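You operate a simulated robot arm through the tools that you are given. There is no shell and no other tool.

The job below is to be done with a simulated robot arm. You get a single attempt, and the scene is never put back.

## Task
Move the fold stop to small, fold the dotted sewn set and pause the folder.
Fine: loosen the stop clamp first, tighten it after; mode RUN and left there, fold button once; a true fold; keep off belts and rollers.

It is judged by the outcome, as a careful person would: the job done as asked, and still so three seconds after it is handed in. It fails if anything else is knocked over, pushed out of place, dropped, spilled or broken. Flat cloth is picked up by pressing the open fingertips on it (5 to 10 N) and closing them slowly along it; thin cloth reads only 2 to 8 mm in the jaws.

## Robot
A 7-joint arm with a two-finger gripper, fixed in place. Base frame: the origin is at the foot of the arm, x ahead of it, y to its left, z up. Readings come in mm, rad, newtons and seconds.
With the tool pointing down near the work surface it reaches from about 260 to 720 mm from the base axis. Its first joint turns from -2.897 to 2.897 rad. Payload 2.94 kg.
Tool frame: the origin (TCP) lies between the finger pads and is the grasp point; the fingertips stand 30 mm ahead of it; z points along the fingers, y is the line along which they close. The gripper opens to 138 mm. The gripper's body begins 109 mm behind the TCP.
Orientation is that of the tool frame in the base frame, as [roll, pitch, yaw] about the fixed x, y, z axes, in that order (R = Rz(yaw) Ry(pitch) Rx(roll)). With the fingers straight down and closing along the base's y, the tool's x points along the base's -x, its y along +y and its z along -z.

## Interface
- The arm moves only by the tool move_arm. Its argument "plan" is one flat list of numbers, 6 for each row, row after row: the shift along the tool's x, y, z in mm, then the turn, a rotation vector about the tool's x, y, z in rad. In form: [x, y, z, ax, ay, az, x, y, z, ax, ay, az, ...]. A call has 1 to 20 rows; each row shifts and turns the commanded pose from where the row before left it, along the tool's axes as they then stand. "claw" is the gripper command, from -1 (fully open) to 1 (shut), values between in proportion, set as the call begins (left out, the last holds). A row lasts 0.2 s, in which the tool goes at most 50 mm and 0.15 rad; a call with a longer step from one row to the next is refused whole, and so is a gripper value outside its range. A pose out of reach is approached as far as the arm can. The call stops where the force on the tool passes 40 N (or 10 N more than at its start, if that is more) or the arm is blocked; 0.2 s more then pass. The fingers move at their own pace and stop on an object; they squeeze with about 41 N. The grip force told is the motor's: it shows also when the fingers shut on nothing. Time passes only in rows, and 0.2 s behind the last, so rows that do not move let the fingers close. It gives the time, the measured TCP pose, the force on the tool (base axes), the opening and the grip force at its end, in the units of the frame above (readings bear some noise), with the torque about the TCP (base axes, N m) and any sound that the robot's microphone picked up.
- Cameras (640 x 400 px; columns grow to the right, rows downward): "scene" is fixed at [46.5, -647.8, 1460.2]; the picture's right is [0.82, -0.57, 0.00], its down [-0.20, -0.29, -0.94] and it looks along [0.53, 0.77, -0.35] (base axes); focal length 354 px, centre (320, 200). "wrist" rides on the gripper at [71, 19, -146] in the tool frame; the picture's right is [-0.26, 0.97, 0.00], its down [-0.85, -0.23, -0.48] and it looks along [-0.46, -0.12, 0.88] (tool axes); focal length 280 px, centre (320, 200). There is no depth. A picture from a camera that has moved, and an enlarged one, comes with that camera's place and axes in the base frame and with its lens. The place of the scene camera against the robot may be out by one fixed shift of up to 12 mm in any direction.
- grab_frame(camera): a new picture of that camera. The clock stands still meanwhile.
- lift_body(by): slides the trunk up (or, below 0, down) by that many mm; the arm rides with it, the base frame stays. It gives what a move gives, with no picture.
- enlarge(camera, box): a new picture of the part [left, top, right, bottom] of that camera's present view, enlarged. The clock stands still meanwhile.
- sign_off(): hands the job in; it is judged then, once.

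Nothing tells you positions but the pictures and the camera data. Unless the task says otherwise, let go and move clear before handing in.

The tools are called after "Emit:" by a JSON object that holds its "fn" and its "kwargs". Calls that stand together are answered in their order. move_arm: Moves the arm, as the interface text tells. Its arguments: {"type":"object","properties":{"plan":{"type":"array","items":{"type":"number"}},"claw":{"type":"number"}},"required":["plan"]} The other tools are called the same way: lift_body (by) slides the trunk up or down; grab_frame (camera) takes a picture; enlarge (camera, box) takes an enlarged picture of a part of a camera's view; sign_off () hands the job in.

At the start:

```text
t: 0.0
tool_pos: [332.7, 261.9, 1324.2]
orientation: [3.141, 0.0, 3.141]
ft_force: [-0.4, -0.4, -0.2]
moment: [-0.01, 0.02, -0.02]
opening: 138.1
grasp_force: 0.0
trunk travel left (down, up): [-296.0, 158.0]
```

scene: 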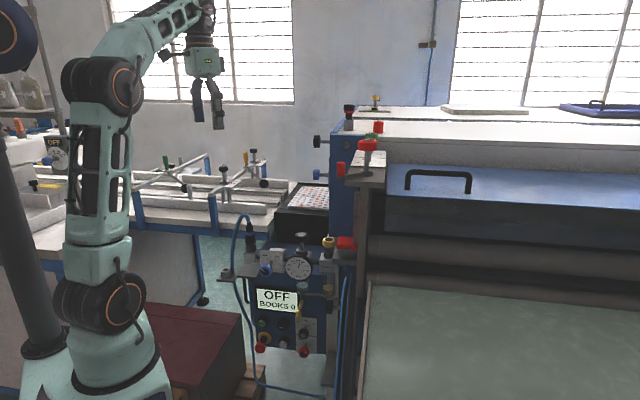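
wrist: 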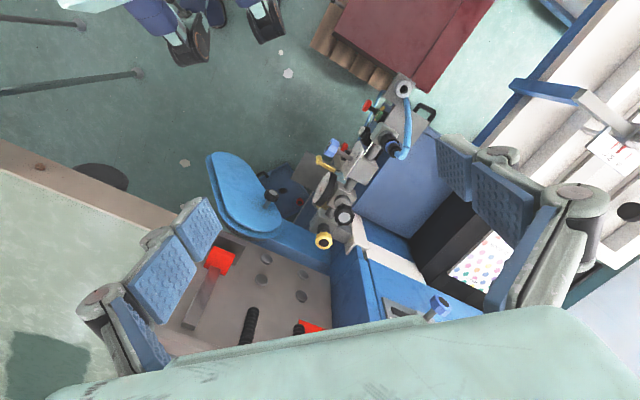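

I see a large folding machine with a control panel (display "OFF / BOOKS 0"), a tray with a dotted cloth/paper set, and clamps. I'll look closer at the parts before moving.

Emit:
{"fn": "enlarge", "kwargs": {"camera": "scene", "box": [220, 220, 360, 370]}}

Emit:
{"fn": "enlarge", "kwargs": {"camera": "scene", "box": [260, 80, 420, 260]}}

Emit:
{"fn": "enlarge", "kwargs": {"camera": "scene", "box": [120, 130, 300, 260]}}

Emit:
{"fn": "enlarge", "kwargs": {"camera": "scene", "box": [0, 60, 120, 220]}}

Emit:
{"fn": "enlarge", "kwargs": {"camera": "wrist", "box": [280, 60, 480, 260]}}

Emit:
{"fn": "enlarge", "kwargs": {"camera": "wrist", "box": [340, 180, 560, 330]}}

```text
2.67 times, centred on (290, 295) of scene
camera zoom: at [46.5, -647.8, 1460.2], right [0.82, -0.57, 0.0], down [-0.2, -0.29, -0.94], along [0.53, 0.77, -0.35], focal length 944 px, centre (400, -53)
```

zoom: 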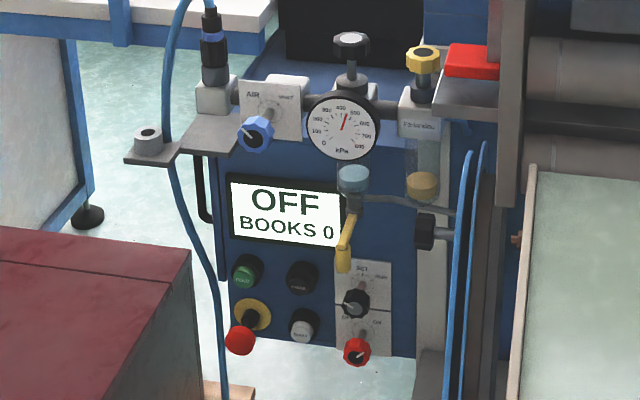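

```text
2.22 times, centred on (340, 170) of scene
camera zoom: at [46.5, -647.8, 1460.2], right [0.82, -0.57, 0.0], down [-0.2, -0.29, -0.94], along [0.53, 0.77, -0.35], focal length 787 px, centre (276, 267)
```

zoom: 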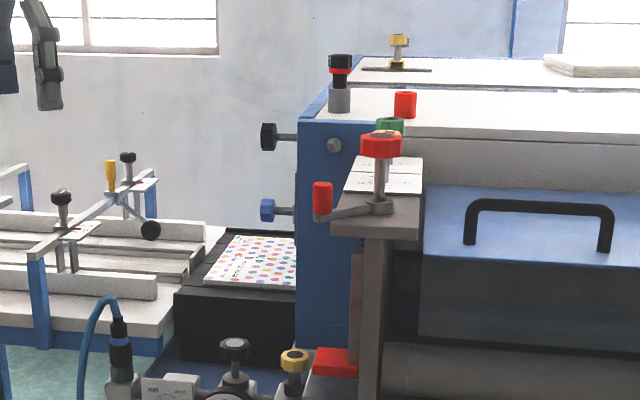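

```text
3.08 times, centred on (210, 195) of scene
camera zoom: at [46.5, -647.8, 1460.2], right [0.82, -0.57, 0.0], down [-0.2, -0.29, -0.94], along [0.53, 0.77, -0.35], focal length 1089 px, centre (658, 215)
```

zoom: 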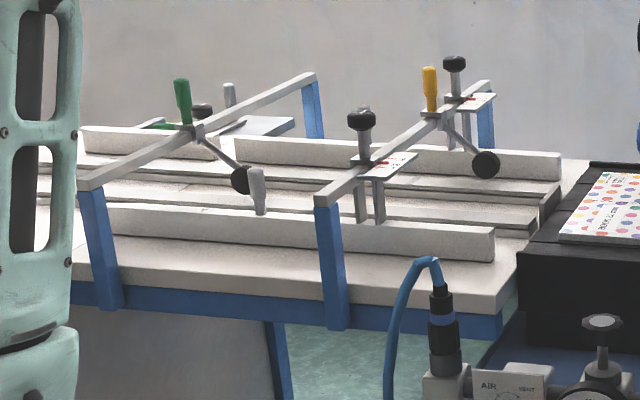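

```text
2.50 times, centred on (60, 140) of scene
camera zoom: at [46.5, -647.8, 1460.2], right [0.82, -0.57, 0.0], down [-0.2, -0.29, -0.94], along [0.53, 0.77, -0.35], focal length 885 px, centre (970, 350)
```

zoom: 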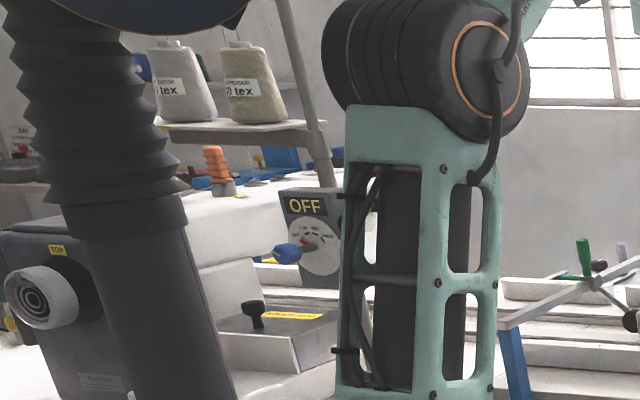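

```text
2.00 times, centred on (380, 160) of wrist
camera zoom: at [261.7, 281.3, 1470.6], right [0.26, 0.97, 0.0], down [0.85, -0.23, 0.48], along [0.46, -0.12, -0.88], focal length 561 px, centre (200, 280)
```

zoom: 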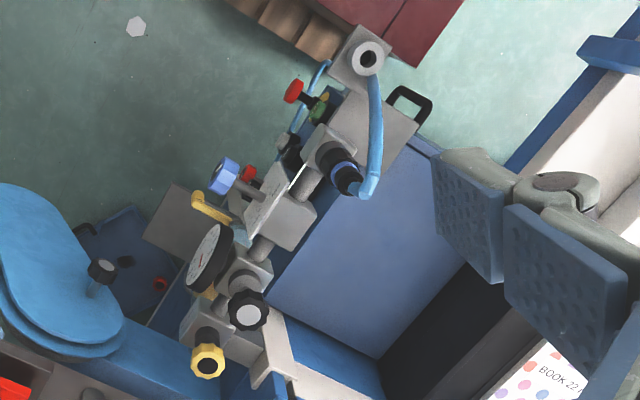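

```text
2.67 times, centred on (450, 255) of wrist
camera zoom: at [261.7, 281.3, 1470.6], right [0.26, 0.97, 0.0], down [0.85, -0.23, 0.48], along [0.46, -0.12, -0.88], focal length 748 px, centre (-27, 53)
```

zoom: 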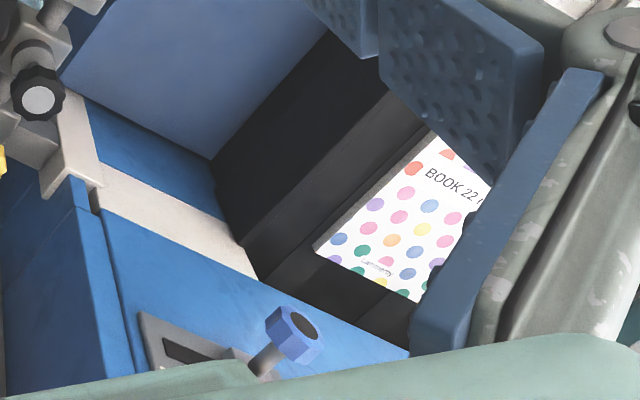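

The scene is dense. I'll read labels at higher zoom first to identify the folder, its stop, clamp, mode knob and fold button.

Emit:
{"fn": "enlarge", "kwargs": {"camera": "scene", "box": [250, 310, 320, 360]}}

Emit:
{"fn": "enlarge", "kwargs": {"camera": "scene", "box": [0, 110, 70, 160]}}

Emit:
{"fn": "enlarge", "kwargs": {"camera": "scene", "box": [300, 90, 400, 160]}}

Emit:
{"fn": "enlarge", "kwargs": {"camera": "scene", "box": [300, 140, 400, 210]}}

Emit:
{"fn": "enlarge", "kwargs": {"camera": "scene", "box": [210, 140, 280, 200]}}

Emit:
{"fn": "enlarge", "kwargs": {"camera": "scene", "box": [250, 230, 350, 300]}}

Emit:
{"fn": "enlarge", "kwargs": {"camera": "scene", "box": [0, 160, 70, 220]}}

```text
8.00 times, centred on (285, 335) of scene
camera zoom: at [46.5, -647.8, 1460.2], right [0.82, -0.57, 0.0], down [-0.2, -0.29, -0.94], along [0.53, 0.77, -0.35], focal length 2832 px, centre (600, -880)
```

zoom: 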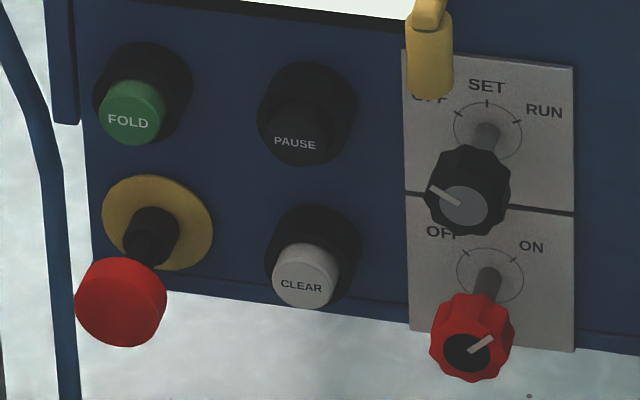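

```text
8.00 times, centred on (35, 135) of scene
camera zoom: at [46.5, -647.8, 1460.2], right [0.82, -0.57, 0.0], down [-0.2, -0.29, -0.94], along [0.53, 0.77, -0.35], focal length 2832 px, centre (2600, 720)
```

zoom: 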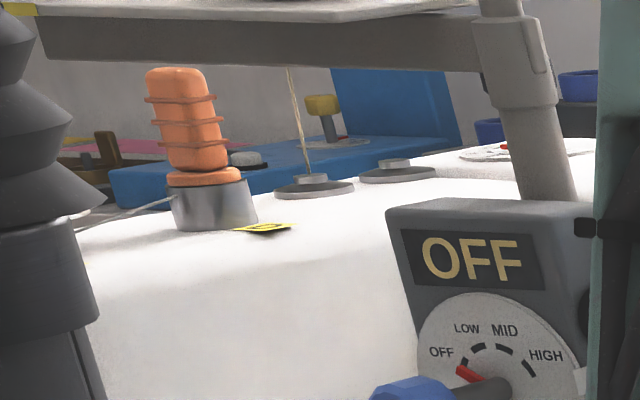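

```text
5.71 times, centred on (350, 125) of scene
camera zoom: at [46.5, -647.8, 1460.2], right [0.82, -0.57, 0.0], down [-0.2, -0.29, -0.94], along [0.53, 0.77, -0.35], focal length 2023 px, centre (149, 629)
```

zoom: 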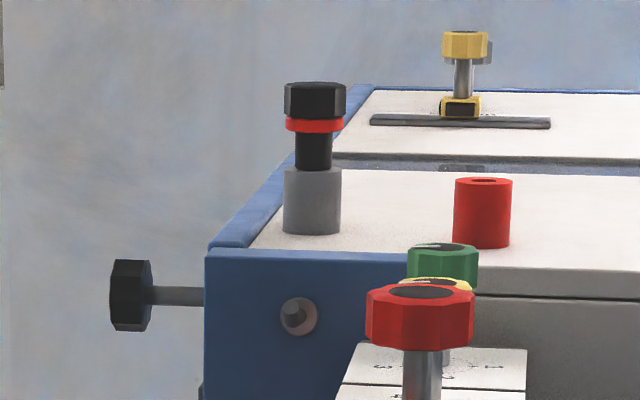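

```text
5.71 times, centred on (350, 175) of scene
camera zoom: at [46.5, -647.8, 1460.2], right [0.82, -0.57, 0.0], down [-0.2, -0.29, -0.94], along [0.53, 0.77, -0.35], focal length 2023 px, centre (149, 343)
```

zoom: 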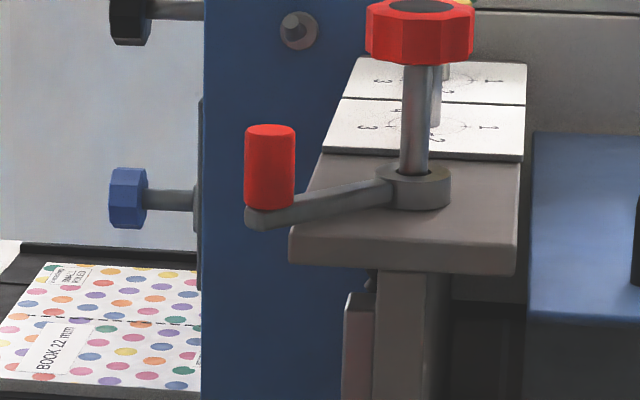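

```text
6.67 times, centred on (245, 170) of scene
camera zoom: at [46.5, -647.8, 1460.2], right [0.82, -0.57, 0.0], down [-0.2, -0.29, -0.94], along [0.53, 0.77, -0.35], focal length 2360 px, centre (820, 400)
```

zoom: 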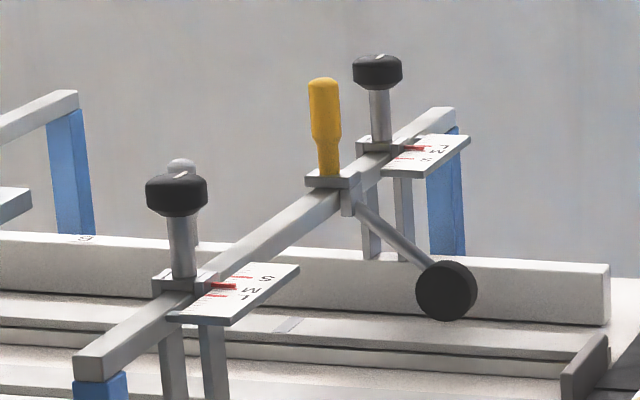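

```text
5.71 times, centred on (300, 265) of scene
camera zoom: at [46.5, -647.8, 1460.2], right [0.82, -0.57, 0.0], down [-0.2, -0.29, -0.94], along [0.53, 0.77, -0.35], focal length 2023 px, centre (434, -171)
```

zoom: 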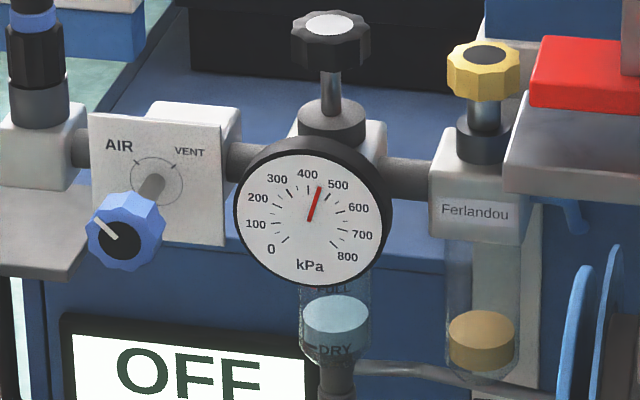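

```text
6.67 times, centred on (35, 190) of scene
camera zoom: at [46.5, -647.8, 1460.2], right [0.82, -0.57, 0.0], down [-0.2, -0.29, -0.94], along [0.53, 0.77, -0.35], focal length 2360 px, centre (2220, 267)
```

zoom: 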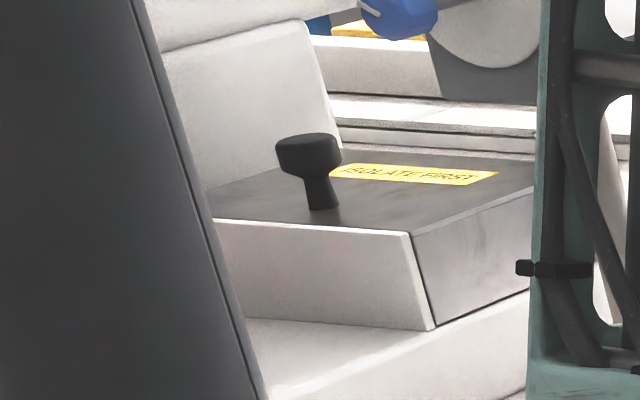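

The control panel (FOLD, PAUSE, CLEAR, OFF/SET/RUN, OFF/ON) sits to the right of the arm, its face turned toward the base, around x≈360–650, y≈410–180. The folder's stop still has to be found, so I zoom in more on the wrist view.

Emit:
{"fn": "enlarge", "kwargs": {"camera": "wrist", "box": [80, 190, 340, 390]}}

Emit:
{"fn": "enlarge", "kwargs": {"camera": "wrist", "box": [200, 140, 320, 240]}}

Emit:
{"fn": "enlarge", "kwargs": {"camera": "wrist", "box": [500, 40, 640, 240]}}

Emit:
{"fn": "enlarge", "kwargs": {"camera": "wrist", "box": [360, 200, 520, 340]}}

Emit:
{"fn": "enlarge", "kwargs": {"camera": "scene", "box": [380, 60, 640, 260]}}

Emit:
{"fn": "enlarge", "kwargs": {"camera": "scene", "box": [240, 170, 350, 260]}}

```text
2.00 times, centred on (210, 290) of wrist
camera zoom: at [261.7, 281.3, 1470.6], right [0.26, 0.97, 0.0], down [0.85, -0.23, 0.48], along [0.46, -0.12, -0.88], focal length 561 px, centre (540, 20)
```

zoom: 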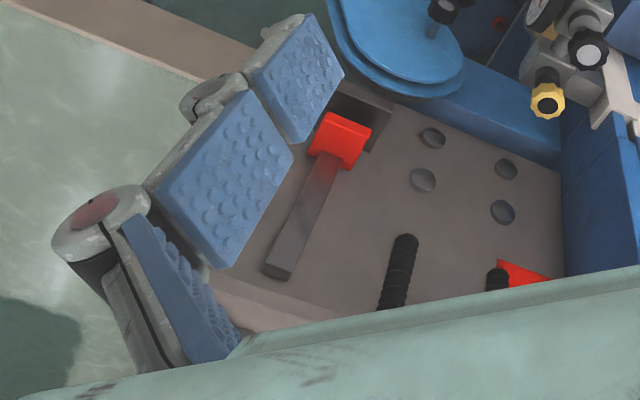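

```text
4.00 times, centred on (260, 190) of wrist
camera zoom: at [261.7, 281.3, 1470.6], right [0.26, 0.97, 0.0], down [0.85, -0.23, 0.48], along [0.46, -0.12, -0.88], focal length 1122 px, centre (560, 240)
```

zoom: 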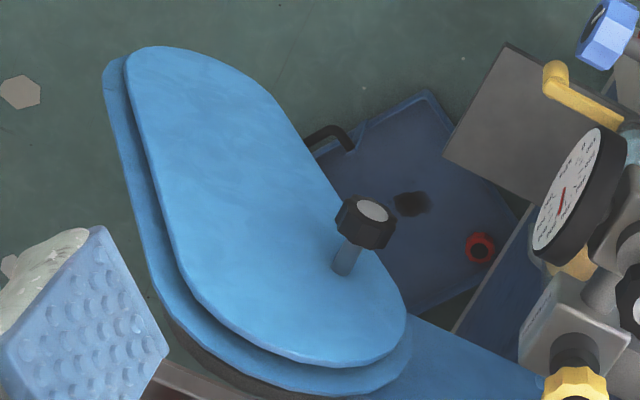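

```text
2.00 times, centred on (570, 140) of wrist
camera zoom: at [261.7, 281.3, 1470.6], right [0.26, 0.97, 0.0], down [0.85, -0.23, 0.48], along [0.46, -0.12, -0.88], focal length 561 px, centre (-180, 320)
```

zoom: 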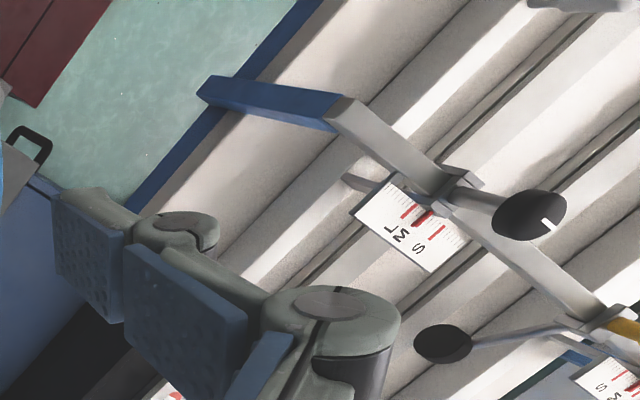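

```text
2.86 times, centred on (440, 270) of wrist
camera zoom: at [261.7, 281.3, 1470.6], right [0.26, 0.97, 0.0], down [0.85, -0.23, 0.48], along [0.46, -0.12, -0.88], focal length 801 px, centre (-23, 0)
```

zoom: 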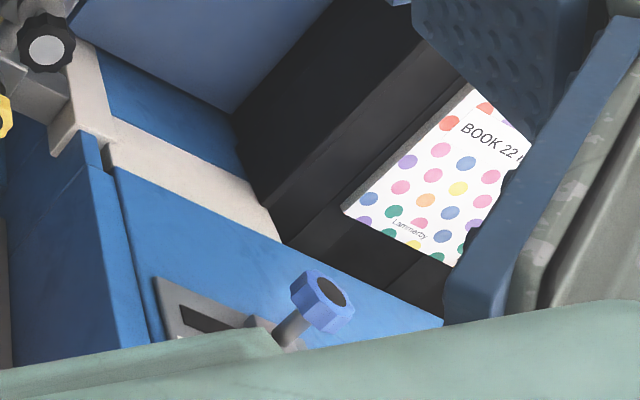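

```text
2.00 times, centred on (510, 160) of scene
camera zoom: at [46.5, -647.8, 1460.2], right [0.82, -0.57, 0.0], down [-0.2, -0.29, -0.94], along [0.53, 0.77, -0.35], focal length 708 px, centre (-60, 280)
```

zoom: 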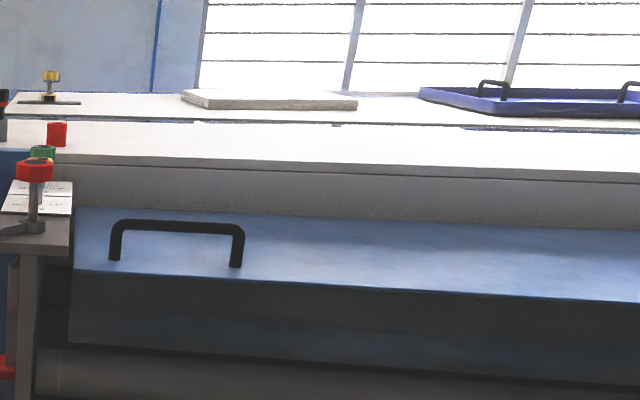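

```text
4.44 times, centred on (295, 215) of scene
camera zoom: at [46.5, -647.8, 1460.2], right [0.82, -0.57, 0.0], down [-0.2, -0.29, -0.94], along [0.53, 0.77, -0.35], focal length 1574 px, centre (431, 133)
```

zoom: 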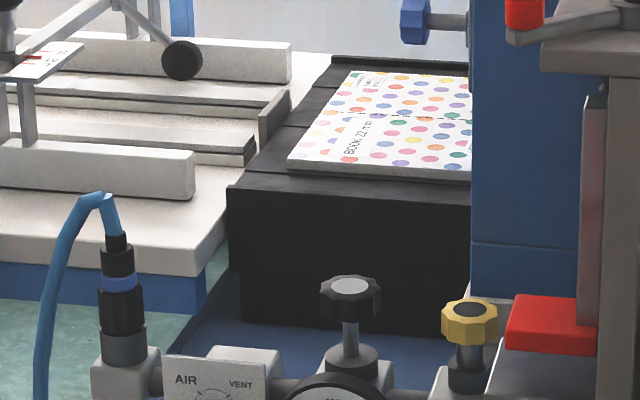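

I take the dotted set to be lying on the infeed belt near (780, 530, 960). A blue clamp knob on the left flank of the blue head is near (753, 397, 1088). I'll move the wrist camera up and to the left to see that flank.

Emit:
{"fn": "move_arm", "kwargs": {"plan": [-20, 35, 5, 0, 0, 0, -20, 35, 5, 0, 0, 0, -20, 35, 5, 0, 0, 0, -20, 35, 5, 0, 0, 0, -20, 35, 5, 0, 0, 0, -20, 25, 5, 0, 0, 0, 0, 0, 0, 0, 0, 0.15, 0, 0, 0, 0, 0, 0.1, 0, 0, 0, 0, -0.15, 0, 0, 0, 0, 0, -0.15, 0, 0, 0, 0, 0, -0.15, 0], "claw": -1}}

```text
t: 2.4
tool_pos: [374.7, 360.8, 1286.5]
orientation: [3.141, 0.451, 2.892]
ft_force: [-0.1, 0.0, 0.0]
moment: [-0.01, 0.04, 0.05]
opening: 138.1
grasp_force: 0.0
out of reach, approached as far as the arm can: row 2, 3, 4, 5, 6
trunk travel left (down, up): [-296.0, 158.0]
```

The reach is limited at this height, so the arm stopped short. I'll see what the camera shows from here.

Emit:
{"fn": "grab_frame", "kwargs": {"camera": "wrist"}}

Emit:
{"fn": "grab_frame", "kwargs": {"camera": "scene"}}

```text
taken
camera wrist: at [255.7, 410.0, 1387.1], right [0.47, 0.88, 0.12], down [0.48, -0.36, 0.8], along [0.74, -0.32, -0.59], focal length 280 px, centre (320, 200)
```

wrist: 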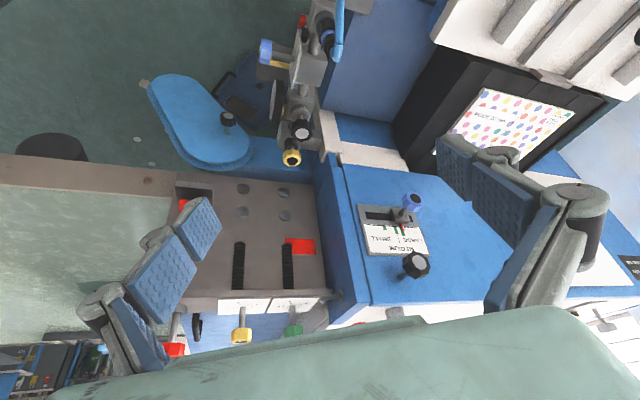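

```text
taken
```

scene: 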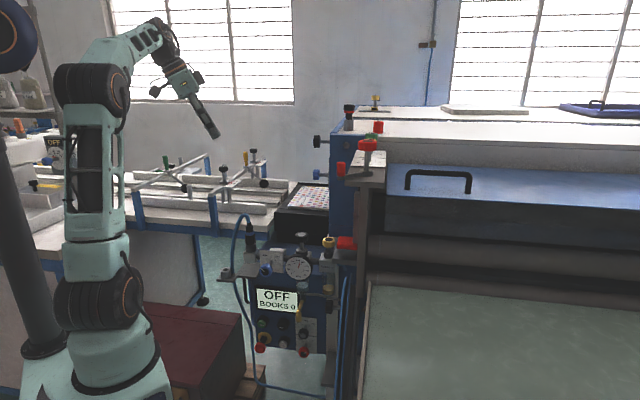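

Emit:
{"fn": "enlarge", "kwargs": {"camera": "wrist", "box": [340, 170, 450, 300]}}

Emit:
{"fn": "enlarge", "kwargs": {"camera": "wrist", "box": [170, 170, 340, 360]}}

Emit:
{"fn": "enlarge", "kwargs": {"camera": "wrist", "box": [420, 60, 600, 180]}}

Emit:
{"fn": "enlarge", "kwargs": {"camera": "wrist", "box": [240, 0, 370, 170]}}

```text
3.08 times, centred on (395, 235) of wrist
camera zoom: at [255.7, 410.0, 1387.1], right [0.47, 0.88, 0.12], down [0.48, -0.36, 0.8], along [0.74, -0.32, -0.59], focal length 863 px, centre (89, 92)
```

zoom: 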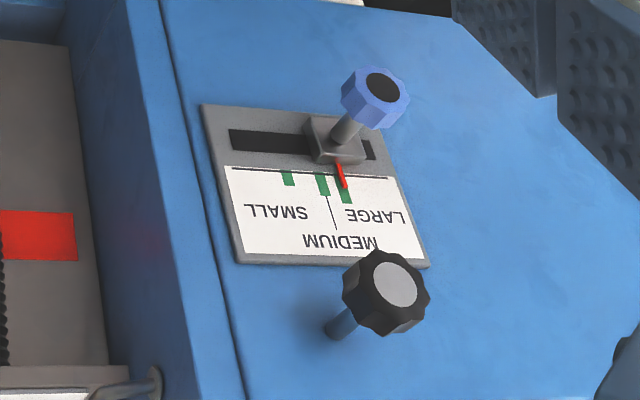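

```text
2.11 times, centred on (255, 265) of wrist
camera zoom: at [255.7, 410.0, 1387.1], right [0.47, 0.88, 0.12], down [0.48, -0.36, 0.8], along [0.74, -0.32, -0.59], focal length 590 px, centre (457, 63)
```

zoom: 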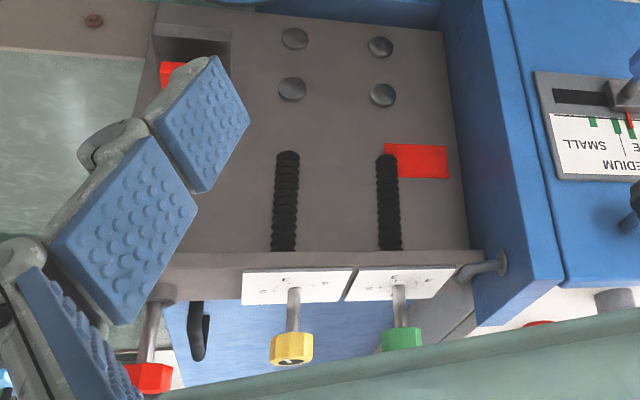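

```text
3.33 times, centred on (510, 120) of wrist
camera zoom: at [255.7, 410.0, 1387.1], right [0.47, 0.88, 0.12], down [0.48, -0.36, 0.8], along [0.74, -0.32, -0.59], focal length 935 px, centre (-313, 467)
```

zoom: 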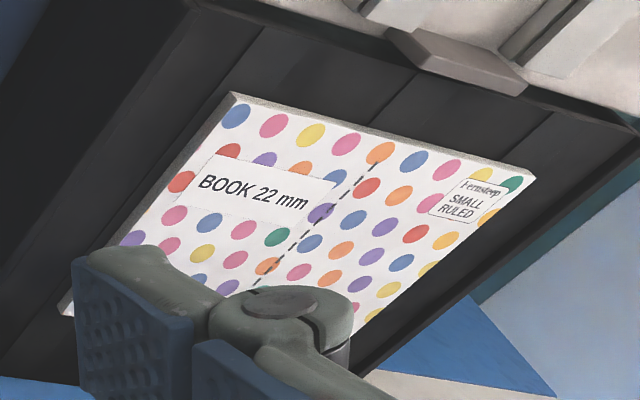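

```text
2.35 times, centred on (305, 85) of wrist
camera zoom: at [255.7, 410.0, 1387.1], right [0.47, 0.88, 0.12], down [0.48, -0.36, 0.8], along [0.74, -0.32, -0.59], focal length 660 px, centre (355, 471)
```

zoom: 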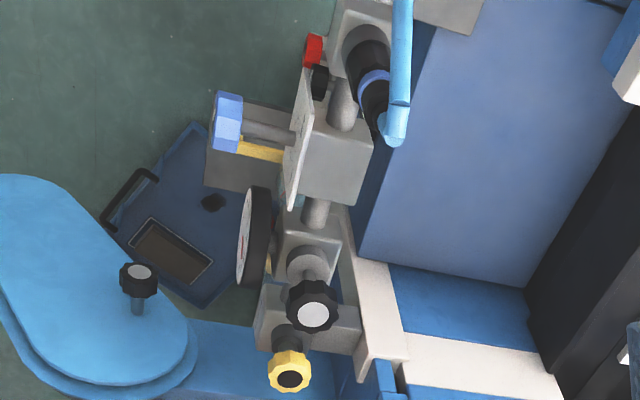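

The fold stop is a slider with a red pointer on the left flank of the blue head. Its plate reads SMALL / MEDIUM / LARGE and the pointer is at LARGE now. There is a blue knob on the slider and a black knob above it, so I need closer views to tell which one is the clamp.

Emit:
{"fn": "enlarge", "kwargs": {"camera": "wrist", "box": [390, 185, 430, 215]}}

Emit:
{"fn": "enlarge", "kwargs": {"camera": "wrist", "box": [390, 235, 440, 290]}}

Emit:
{"fn": "enlarge", "kwargs": {"camera": "scene", "box": [305, 130, 355, 190]}}

Emit:
{"fn": "enlarge", "kwargs": {"camera": "wrist", "box": [360, 190, 430, 260]}}

```text
13.33 times, centred on (410, 200) of wrist
camera zoom: at [255.7, 410.0, 1387.1], right [0.47, 0.88, 0.12], down [0.48, -0.36, 0.8], along [0.74, -0.32, -0.59], focal length 3738 px, centre (-880, 200)
```

zoom: 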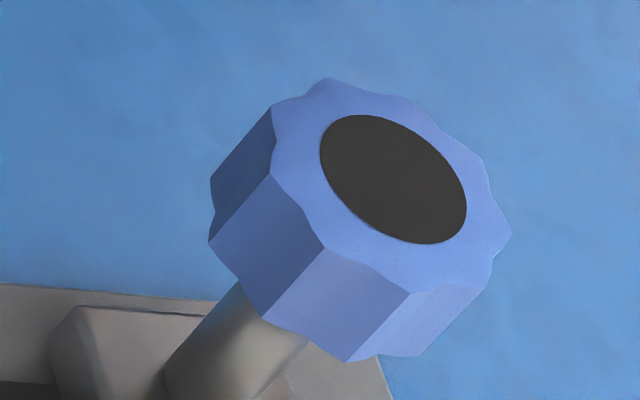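

```text
7.27 times, centred on (415, 262) of wrist
camera zoom: at [255.7, 410.0, 1387.1], right [0.47, 0.88, 0.12], down [0.48, -0.36, 0.8], along [0.74, -0.32, -0.59], focal length 2039 px, centre (-371, -254)
```

zoom: 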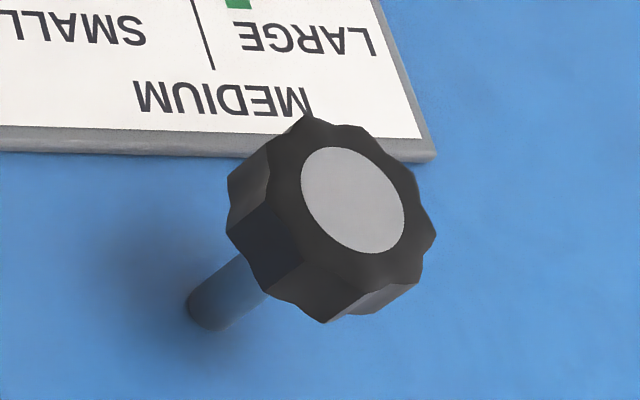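

```text
6.67 times, centred on (330, 160) of scene
camera zoom: at [46.5, -647.8, 1460.2], right [0.82, -0.57, 0.0], down [-0.2, -0.29, -0.94], along [0.53, 0.77, -0.35], focal length 2360 px, centre (253, 467)
```

zoom: 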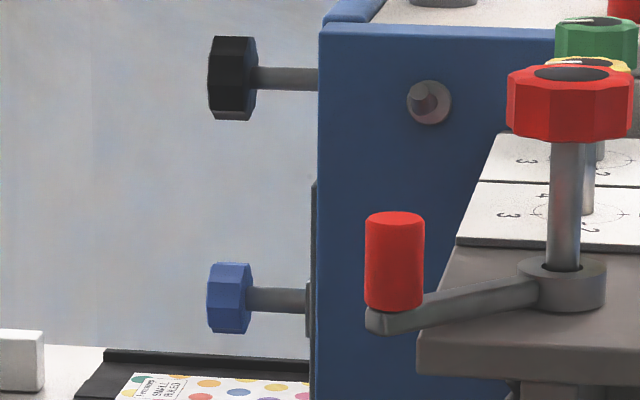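

```text
5.71 times, centred on (395, 225) of wrist
camera zoom: at [255.7, 410.0, 1387.1], right [0.47, 0.88, 0.12], down [0.48, -0.36, 0.8], along [0.74, -0.32, -0.59], focal length 1602 px, centre (-109, 57)
```

zoom: 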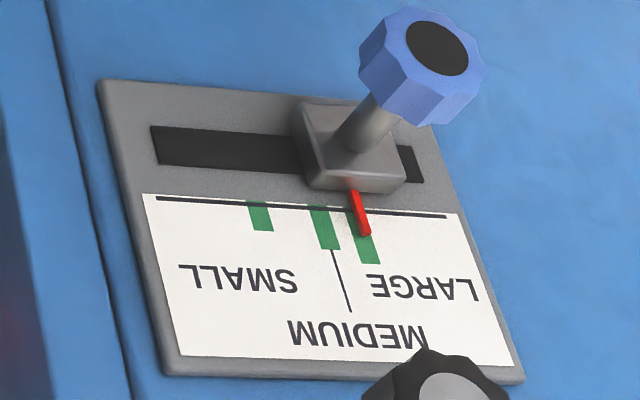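

The stop clamp looks to be the black knob above the scale plate, near (735, 365, 1215), with its axis along the machine's length. That length runs at about –45° in the base frame. I'll raise the trunk for reach, then swing the tool level so I can look straight at the flank.

Emit:
{"fn": "lift_body", "kwargs": {"by": 110}}

```text
t: 3.8
tool_pos: [373.6, 361.6, 1396.4]
orientation: [-3.141, 0.45, 2.892]
ft_force: [0.0, -0.7, -0.5]
moment: [0.0, 0.02, -0.01]
opening: 138.0
grasp_force: 0.2
trunk travel left (down, up): [-406.0, 48.0]
```

Emit:
{"fn": "move_arm", "kwargs": {"plan": [0, 0, 0, 0.0582, 0, 0.1204, 0, 0, 0, 0.0582, 0, 0.1204, 0, 0, 0, 0.0582, 0, 0.1204, 0, 0, 0, 0.0582, 0, 0.1204, 0, 0, 0, 0, -0.13, 0, 0, 0, 0, 0, -0.13, 0, 0, 0, 0, 0, -0.13, 0, 0, 0, 0, 0, -0.13, 0, 0, 0, 0, 0, -0.13, 0]}}

```text
t: 5.8
tool_pos: [373.4, 362.1, 1395.7]
orientation: [3.141, 1.103, 2.359]
ft_force: [0.3, 0.3, -0.4]
moment: [-0.03, -0.01, 0.0]
opening: 138.2
grasp_force: 0.1
trunk travel left (down, up): [-406.0, 48.0]
```

Emit:
{"fn": "move_arm", "kwargs": {"plan": [16, 31.2, 22.4, 0, 0, 0, 16, 31.2, 22.4, 0, 0, 0, 16, 31.2, 22.4, 0, 0, 0, 16, 31.2, 22.4, 0, 0, 0, 16, 31.2, 22.4, 0, 0, 0, 16, 31.2, 22.4, 0, 0, 0]}}

Emit:
{"fn": "grab_frame", "kwargs": {"camera": "wrist"}}

Emit:
{"fn": "grab_frame", "kwargs": {"camera": "scene"}}

```text
t: 7.2
tool_pos: [545.3, 424.5, 1250.6]
orientation: [-3.138, 1.1, 2.361]
ft_force: [0.3, 0.2, -0.1]
moment: [0.0, -0.05, -0.01]
opening: 138.1
grasp_force: 0.0
out of reach, approached as far as the arm can: row 6
trunk travel left (down, up): [-406.0, 48.0]
```

```text
taken
camera wrist: at [444.8, 551.7, 1253.3], right [0.77, 0.6, 0.23], down [-0.19, -0.14, 0.97], along [0.61, -0.79, 0.01], focal length 280 px, centre (320, 200)
```

wrist: 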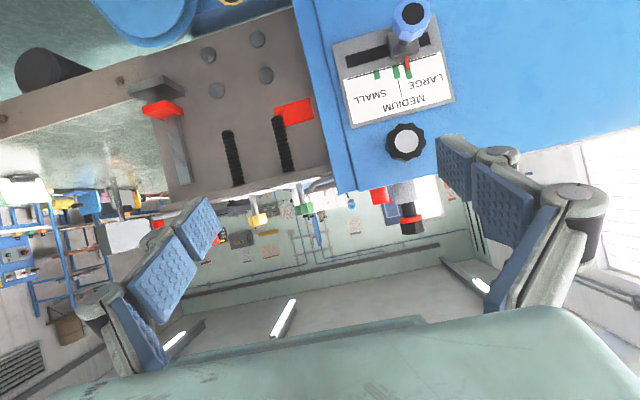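

```text
taken
```

scene: 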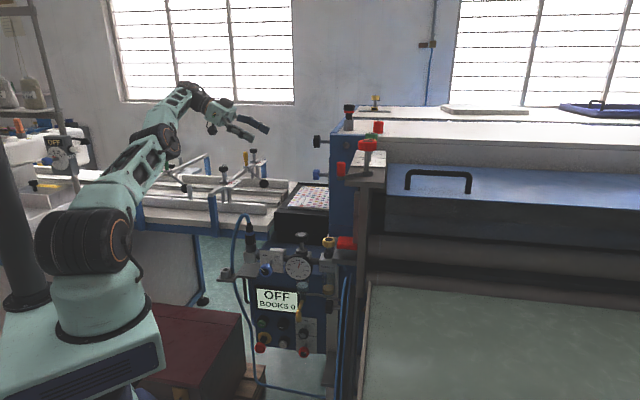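

The flank is visible upside-down: the plate, the blue slider knob, and the black knob above it. I'll enlarge these and look for any markings.

Emit:
{"fn": "enlarge", "kwargs": {"camera": "wrist", "box": [330, 0, 460, 170]}}

Emit:
{"fn": "enlarge", "kwargs": {"camera": "wrist", "box": [350, 0, 440, 85]}}

Emit:
{"fn": "enlarge", "kwargs": {"camera": "wrist", "box": [370, 110, 440, 170]}}

Emit:
{"fn": "enlarge", "kwargs": {"camera": "scene", "box": [100, 70, 360, 270]}}

```text
2.35 times, centred on (395, 85) of wrist
camera zoom: at [444.8, 551.7, 1253.3], right [0.77, 0.6, 0.23], down [-0.19, -0.14, 0.97], along [0.61, -0.79, 0.01], focal length 660 px, centre (144, 471)
```

zoom: 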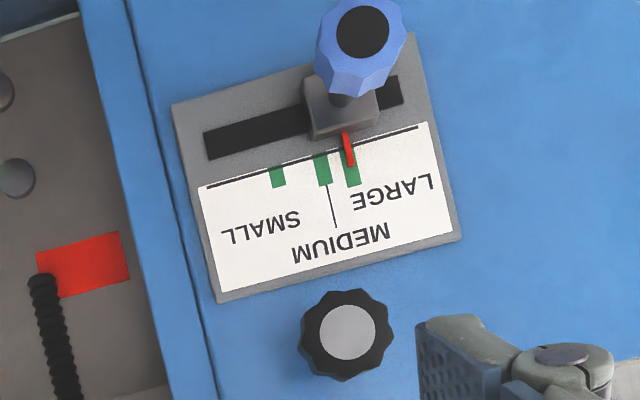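

```text
4.71 times, centred on (395, 42) of wrist
camera zoom: at [444.8, 551.7, 1253.3], right [0.77, 0.6, 0.23], down [-0.19, -0.14, 0.97], along [0.61, -0.79, 0.01], focal length 1320 px, centre (-33, 941)
```

zoom: 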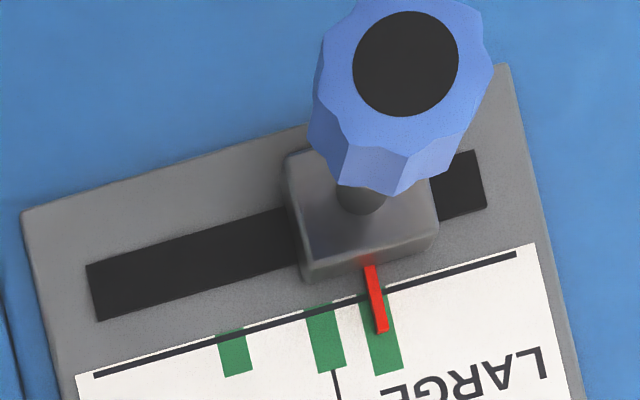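

```text
6.67 times, centred on (405, 140) of wrist
camera zoom: at [444.8, 551.7, 1253.3], right [0.77, 0.6, 0.23], down [-0.19, -0.14, 0.97], along [0.61, -0.79, 0.01], focal length 1869 px, centre (-247, 600)
```

zoom: 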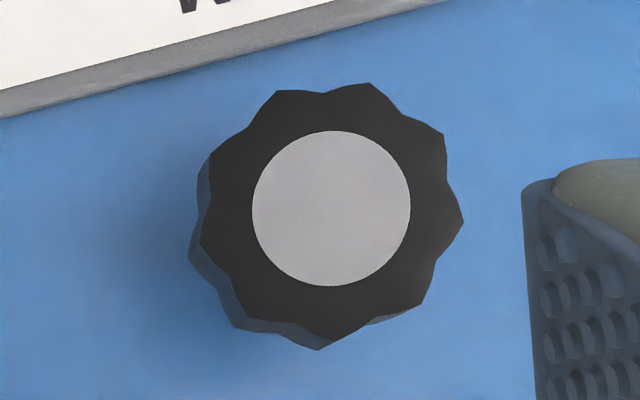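

```text
2.00 times, centred on (230, 170) of scene
camera zoom: at [46.5, -647.8, 1460.2], right [0.82, -0.57, 0.0], down [-0.2, -0.29, -0.94], along [0.53, 0.77, -0.35], focal length 708 px, centre (500, 260)
```

zoom: 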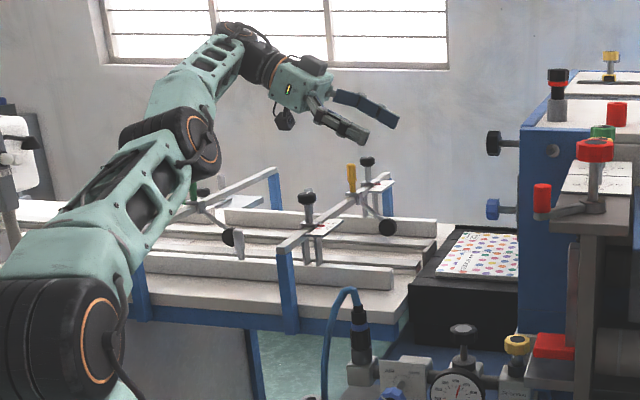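

The pointer is at LARGE (v≈812 in machine coordinates) and the SMALL mark is about 43 mm toward the robot. The black clamp knob's face is at about (726, 370, 1215). I'll level the tool along the knob's axis with a slight 12° lean for reach, and go to a standoff first.

Emit:
{"fn": "move_arm", "kwargs": {"plan": [0, 0, 0, 0, -0.118, 0, 0, 0, 0, 0, -0.118, 0, 0, 0, 0, 0, -0.118, 0, 0, 0, 0, 0, -0.117, 0, 0, 0, 0, -0.105, 0, 0, 0, 0, 0, -0.105, 0, 0, 11.9, 17.5, 27.1, 0, 0, 0, 11.9, 17.5, 27.1, 0, 0, 0, 11.9, 17.5, 27.1, 0, 0, 0]}}

```text
t: 9.2
tool_pos: [653.8, 445.1, 1202.8]
orientation: [-2.172, 1.571, -2.749]
ft_force: [1.0, -0.3, -0.3]
moment: [0.01, -0.02, 0.01]
opening: 138.3
grasp_force: 0.0
out of reach, approached as far as the arm can: row 2, 3, 4, 5, 6, 7, 8, 9
trunk travel left (down, up): [-406.0, 48.0]
```

Emit:
{"fn": "grab_frame", "kwargs": {"camera": "wrist"}}

Emit:
{"fn": "grab_frame", "kwargs": {"camera": "scene"}}

```text
taken
camera wrist: at [541.6, 540.7, 1131.6], right [0.52, 0.81, 0.26], down [-0.52, 0.07, 0.85], along [0.67, -0.58, 0.46], focal length 280 px, centre (320, 200)
```

wrist: 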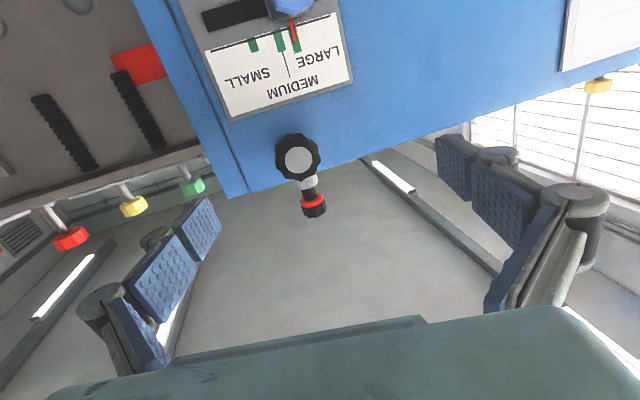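

```text
taken
```

scene: 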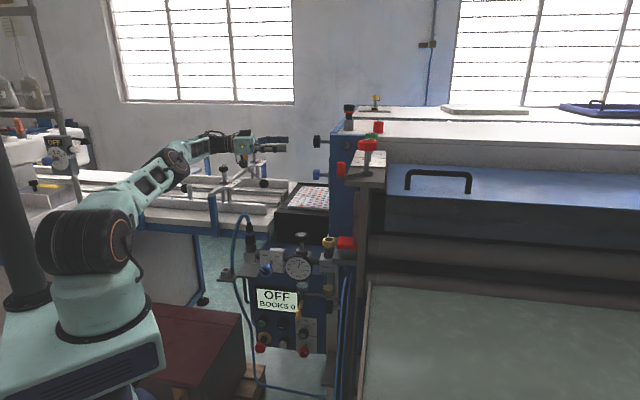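

Emit:
{"fn": "move_arm", "kwargs": {"plan": [-6, 0, 10, 0, 0, 0, 0, 0, 10, -0.05, 0, 0.1, 0, 0, 0, 0, 0, 0.15, 0, 0, 0, 0, 0, 0.15, 0, 0, 0, 0, 0, 0.15]}}

```text
t: 10.4
tool_pos: [670.3, 435.1, 1208.4]
orientation: [1.565, 1.018, 1.044]
ft_force: [-0.6, -0.2, 0.0]
moment: [-0.02, 0.02, 0.03]
opening: 138.0
grasp_force: 0.0
trunk travel left (down, up): [-406.0, 48.0]
```

Emit:
{"fn": "move_arm", "kwargs": {"plan": [0, 0, 0, 0, 0, 0.1459, 0, 0, 0, 0, 0, 0.1459, 0, 0, 0, 0, 0, 0.1459, 0, 0, 0, 0, 0, 0.1459, 0, 0, 0, 0, 0, 0.1459, 0, 0, 0, 0, 0, 0.1459, 0, 0, 0, 0, 0, 0.1459, -6.8, 5.6, -1.8, 0, 0, 0]}}

Emit:
{"fn": "grab_frame", "kwargs": {"camera": "wrist"}}

```text
t: 12.2
tool_pos: [664.0, 430.6, 1211.1]
orientation: [1.569, -0.001, 1.048]
ft_force: [0.6, -0.4, 0.4]
moment: [-0.02, 0.03, 0.0]
opening: 137.9
grasp_force: 0.1
trunk travel left (down, up): [-406.0, 48.0]
```

```text
taken
camera wrist: at [573.7, 565.1, 1230.5], right [-0.13, -0.23, 0.96], down [-0.84, -0.5, -0.23], along [0.53, -0.84, -0.12], focal length 280 px, centre (320, 200)
```

wrist: 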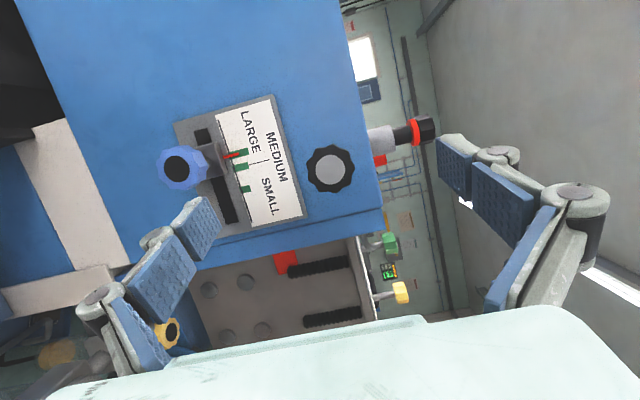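

Emit:
{"fn": "move_arm", "kwargs": {"plan": [0, 2, 0, -0.0339, 0, 0.1265, 0, 2, 0, -0.0339, 0, 0.1265, 0, 0, 0, -0.0339, 0, 0.1265, 0, 0, 0, -0.0339, 0, 0.1265, 0, 0, 0, -0.0339, 0, 0.1265, 0, 0, 0, -0.0339, 0, 0.1265]}}

Emit:
{"fn": "grab_frame", "kwargs": {"camera": "wrist"}}

```text
t: 13.6
tool_pos: [585.3, 287.4, 1327.8]
orientation: [1.345, -0.73, 1.15]
ft_force: [0.7, -0.2, -0.4]
moment: [-0.01, -0.04, 0.0]
opening: 137.9
grasp_force: 0.0
out of reach, approached as far as the arm can: row 2, 3, 4, 5, 6
trunk travel left (down, up): [-406.0, 48.0]
```

```text
taken
camera wrist: at [476.8, 402.0, 1364.8], right [-0.53, -0.66, 0.52], down [-0.54, -0.21, -0.81], along [0.65, -0.72, -0.25], focal length 280 px, centre (320, 200)
```

wrist: 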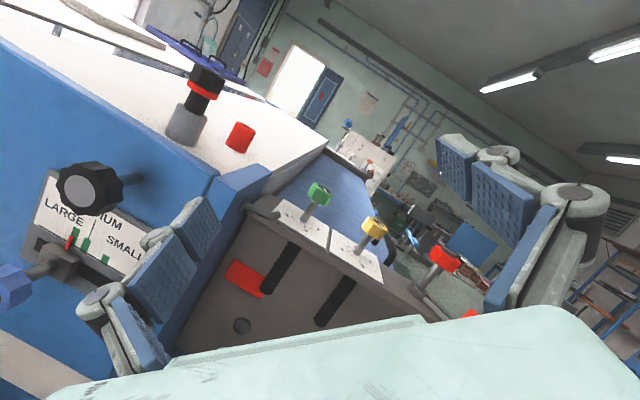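

That roll ran into a joint limit and the hand swung out to one side, clear of everything. I'll back away from the machine and roll the hand the other way instead.

Emit:
{"fn": "move_arm", "kwargs": {"plan": [8.9, -0.8, -32.1, 0, 0, 0, 8.9, -0.8, -32.1, 0, 0, 0, 8.9, -0.8, -32.1, 0, 0, 0, 0, 0, 0, 0, 0, -0.15, 0, 0, 0, 0, 0, -0.15, 0, 0, 0, 0, 0, -0.15, 0, 0, 0, 0, 0, -0.15, 0, 0, 0, 0, 0, -0.15, 0, 0, 0, 0, 0, -0.15]}}

```text
t: 15.6
tool_pos: [497.5, 314.2, 1346.6]
orientation: [1.383, 0.131, 0.947]
ft_force: [-0.8, 0.0, 0.4]
moment: [0.02, 0.05, -0.02]
opening: 137.8
grasp_force: 0.1
out of reach, approached as far as the arm can: row 1, 2, 3
trunk travel left (down, up): [-406.0, 48.0]
```

Emit:
{"fn": "move_arm", "kwargs": {"plan": [0, 0, 0, 0, 0, -0.1494, 0, 0, 0, 0, 0, -0.1494, 0, 0, 0, 0, 0, -0.1494, 0, 0, 0, 0, 0, -0.1494, 0, 0, 0, 0, 0, -0.1494, 0, 0, 0, 0, 0, -0.1494, 0, 0, 0, 0, 0, -0.1494, 0, 0, 0, 0, 0, -0.1494, 0, 0, 0, 0, 0, -0.1494, 0, 0, 0, 0, 0, -0.1494, 0, 0, 0, 0, 0, -0.1494, 0, 0, 0, 0, 0, -0.1494, 0, 0, 0, 0, 0, -0.1494, 0, 0, 0, 0, 0, -0.1494, 0, 0, 0, 0, 0, -0.1494]}}

```text
t: 18.8
tool_pos: [499.1, 312.4, 1347.7]
orientation: [-1.313, 0.749, -1.995]
ft_force: [0.9, 0.7, 0.7]
moment: [0.0, -0.01, 0.02]
opening: 138.3
grasp_force: 0.1
trunk travel left (down, up): [-406.0, 48.0]
```

Emit:
{"fn": "move_arm", "kwargs": {"plan": [-7, 39.4, 5.1, 0, 0, 0, -7, 39.4, 5.1, 0, 0, 0, -7, 39.4, 5.1, 0, 0, 0, -7, 39.4, 5.1, 0, 0, 0, -7, 39.4, 5.1, 0, 0, 0, -7, 39.2, 5, 0, 0, 0]}}

Emit:
{"fn": "grab_frame", "kwargs": {"camera": "wrist"}}

```text
t: 20.2
tool_pos: [650.6, 438.5, 1213.0]
orientation: [-1.314, 0.754, -1.993]
ft_force: [0.2, -0.2, 0.2]
moment: [0.0, 0.01, 0.04]
opening: 137.8
grasp_force: 0.2
out of reach, approached as far as the arm can: row 6
trunk travel left (down, up): [-406.0, 48.0]
```

```text
taken
camera wrist: at [521.1, 480.5, 1124.1], right [0.56, 0.66, -0.5], down [-0.25, 0.71, 0.66], along [0.79, -0.25, 0.56], focal length 280 px, centre (320, 200)
```

wrist: 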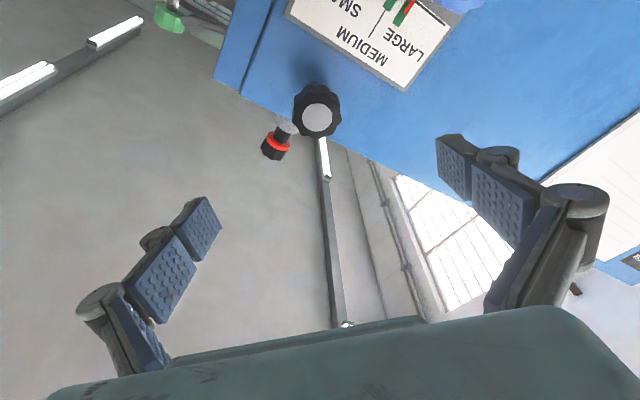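

Emit:
{"fn": "move_arm", "kwargs": {"plan": [0, 0, 0, 0, -0.05, 0, 5.5, 1.4, 17.1, 0, 0, 0, 5.5, 0, 17.1, 0, 0, 0, 5.5, 0, 17.1, 0, 0, 0, 5.5, 0, 17.1, 0, 0, 0]}}

Emit:
{"fn": "grab_frame", "kwargs": {"camera": "wrist"}}

Emit:
{"fn": "enlarge", "kwargs": {"camera": "scene", "box": [240, 90, 380, 200]}}

```text
t: 21.4
tool_pos: [702.0, 388.1, 1211.0]
orientation: [-1.269, 0.74, -1.928]
ft_force: [-0.5, -0.2, -0.1]
moment: [-0.01, -0.02, 0.01]
opening: 138.0
grasp_force: 0.0
trunk travel left (down, up): [-406.0, 48.0]
```

```text
taken
camera wrist: at [573.4, 424.0, 1118.9], right [0.55, 0.66, -0.5], down [-0.29, 0.72, 0.63], along [0.78, -0.2, 0.59], focal length 280 px, centre (320, 200)
```

wrist: 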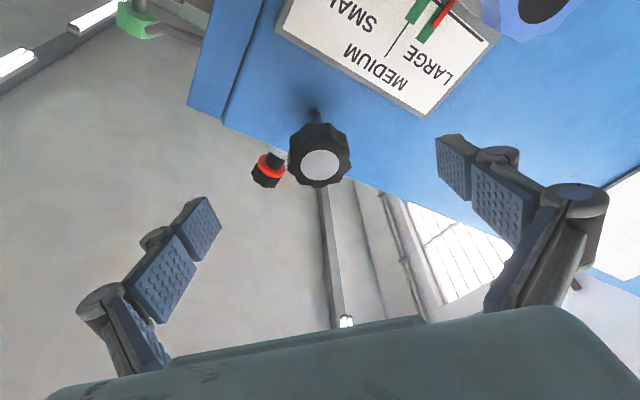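

```text
3.64 times, centred on (310, 145) of scene
camera zoom: at [46.5, -647.8, 1460.2], right [0.82, -0.57, 0.0], down [-0.2, -0.29, -0.94], along [0.53, 0.77, -0.35], focal length 1288 px, centre (356, 400)
```

zoom: 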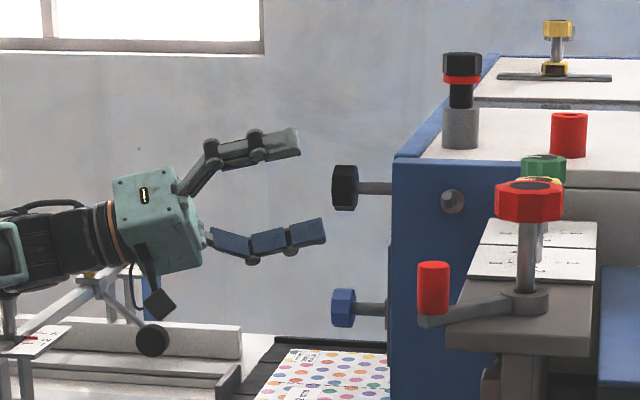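

Emit:
{"fn": "move_arm", "kwargs": {"plan": [5, 0.5, 15.4, 0, 0, 0, 5, 0.5, 15.4, 0, 0, 0, 0, 0, 0, 0, 0, 0]}}

Emit:
{"fn": "move_arm", "kwargs": {"plan": [0, 0, 0, 0, 0, 0, 0, 0, 0, 0, 0, 0, 0, 0, 0, 0, 0, 0, 0, 0, 0, 0, 0, 0, 0, 0, 0, 0, 0, 0], "claw": 0.55}}

Emit:
{"fn": "grab_frame", "kwargs": {"camera": "wrist"}}

Emit:
{"fn": "enlarge", "kwargs": {"camera": "scene", "box": [240, 90, 380, 200]}}

```text
t: 22.2
tool_pos: [724.6, 367.4, 1211.3]
orientation: [-1.271, 0.739, -1.927]
ft_force: [0.0, 0.0, 0.1]
moment: [-0.01, 0.03, -0.01]
opening: 137.9
grasp_force: 0.1
trunk travel left (down, up): [-406.0, 48.0]
```

```text
t: 23.4
tool_pos: [725.1, 366.1, 1212.0]
orientation: [-1.269, 0.739, -1.927]
ft_force: [0.1, 0.1, 0.9]
moment: [-0.01, 0.02, 0.06]
opening: 42.1
grasp_force: 44.7
trunk travel left (down, up): [-406.0, 48.0]
```

```text
taken
camera wrist: at [595.8, 402.9, 1118.2], right [0.55, 0.66, -0.5], down [-0.29, 0.72, 0.63], along [0.78, -0.2, 0.59], focal length 280 px, centre (320, 200)
```

wrist: 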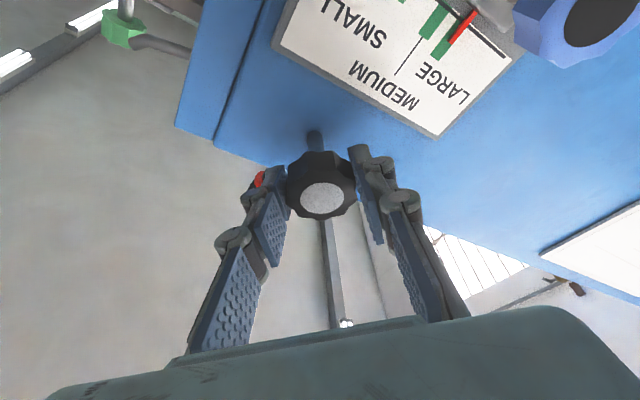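

```text
3.64 times, centred on (310, 145) of scene
camera zoom: at [46.5, -647.8, 1460.2], right [0.82, -0.57, 0.0], down [-0.2, -0.29, -0.94], along [0.53, 0.77, -0.35], focal length 1288 px, centre (356, 400)
```

zoom: 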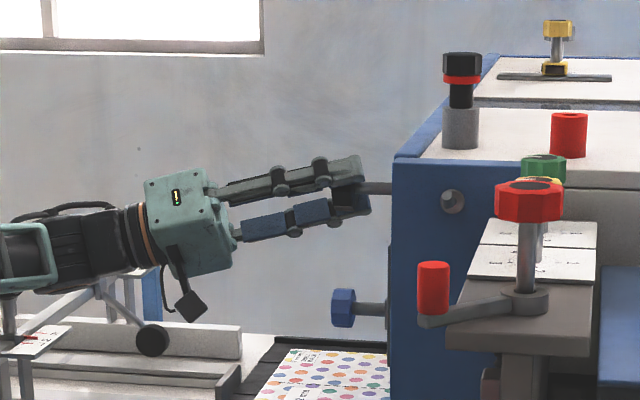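

The clamp knob is gripped at 42 mm. I'll turn it counter-clockwise (loosening) about its own axis in small steps and watch the torque and sound.

Emit:
{"fn": "move_arm", "kwargs": {"plan": [0, -0.3, 0, -0.031, 0, -0.095, 0, -0.3, 0, -0.031, 0, -0.095, 0, -0.3, 0, -0.031, 0, -0.095]}}

Emit:
{"fn": "grab_frame", "kwargs": {"camera": "wrist"}}

```text
t: 24.2
tool_pos: [723.5, 367.5, 1212.4]
orientation: [-1.408, 0.46, -2.007]
ft_force: [-8.5, 0.9, -2.1]
moment: [-0.01, -0.22, 0.1]
opening: 41.8
grasp_force: 45.2
trunk travel left (down, up): [-406.0, 48.0]
```

```text
taken
camera wrist: at [577.6, 384.9, 1143.0], right [0.42, 0.53, -0.74], down [-0.17, 0.84, 0.51], along [0.89, -0.09, 0.44], focal length 280 px, centre (320, 200)
```

wrist: 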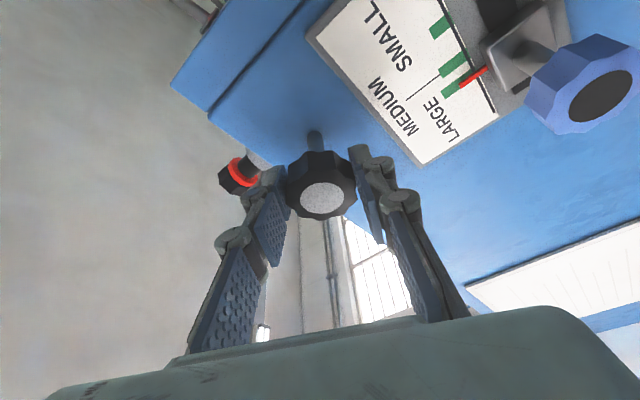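

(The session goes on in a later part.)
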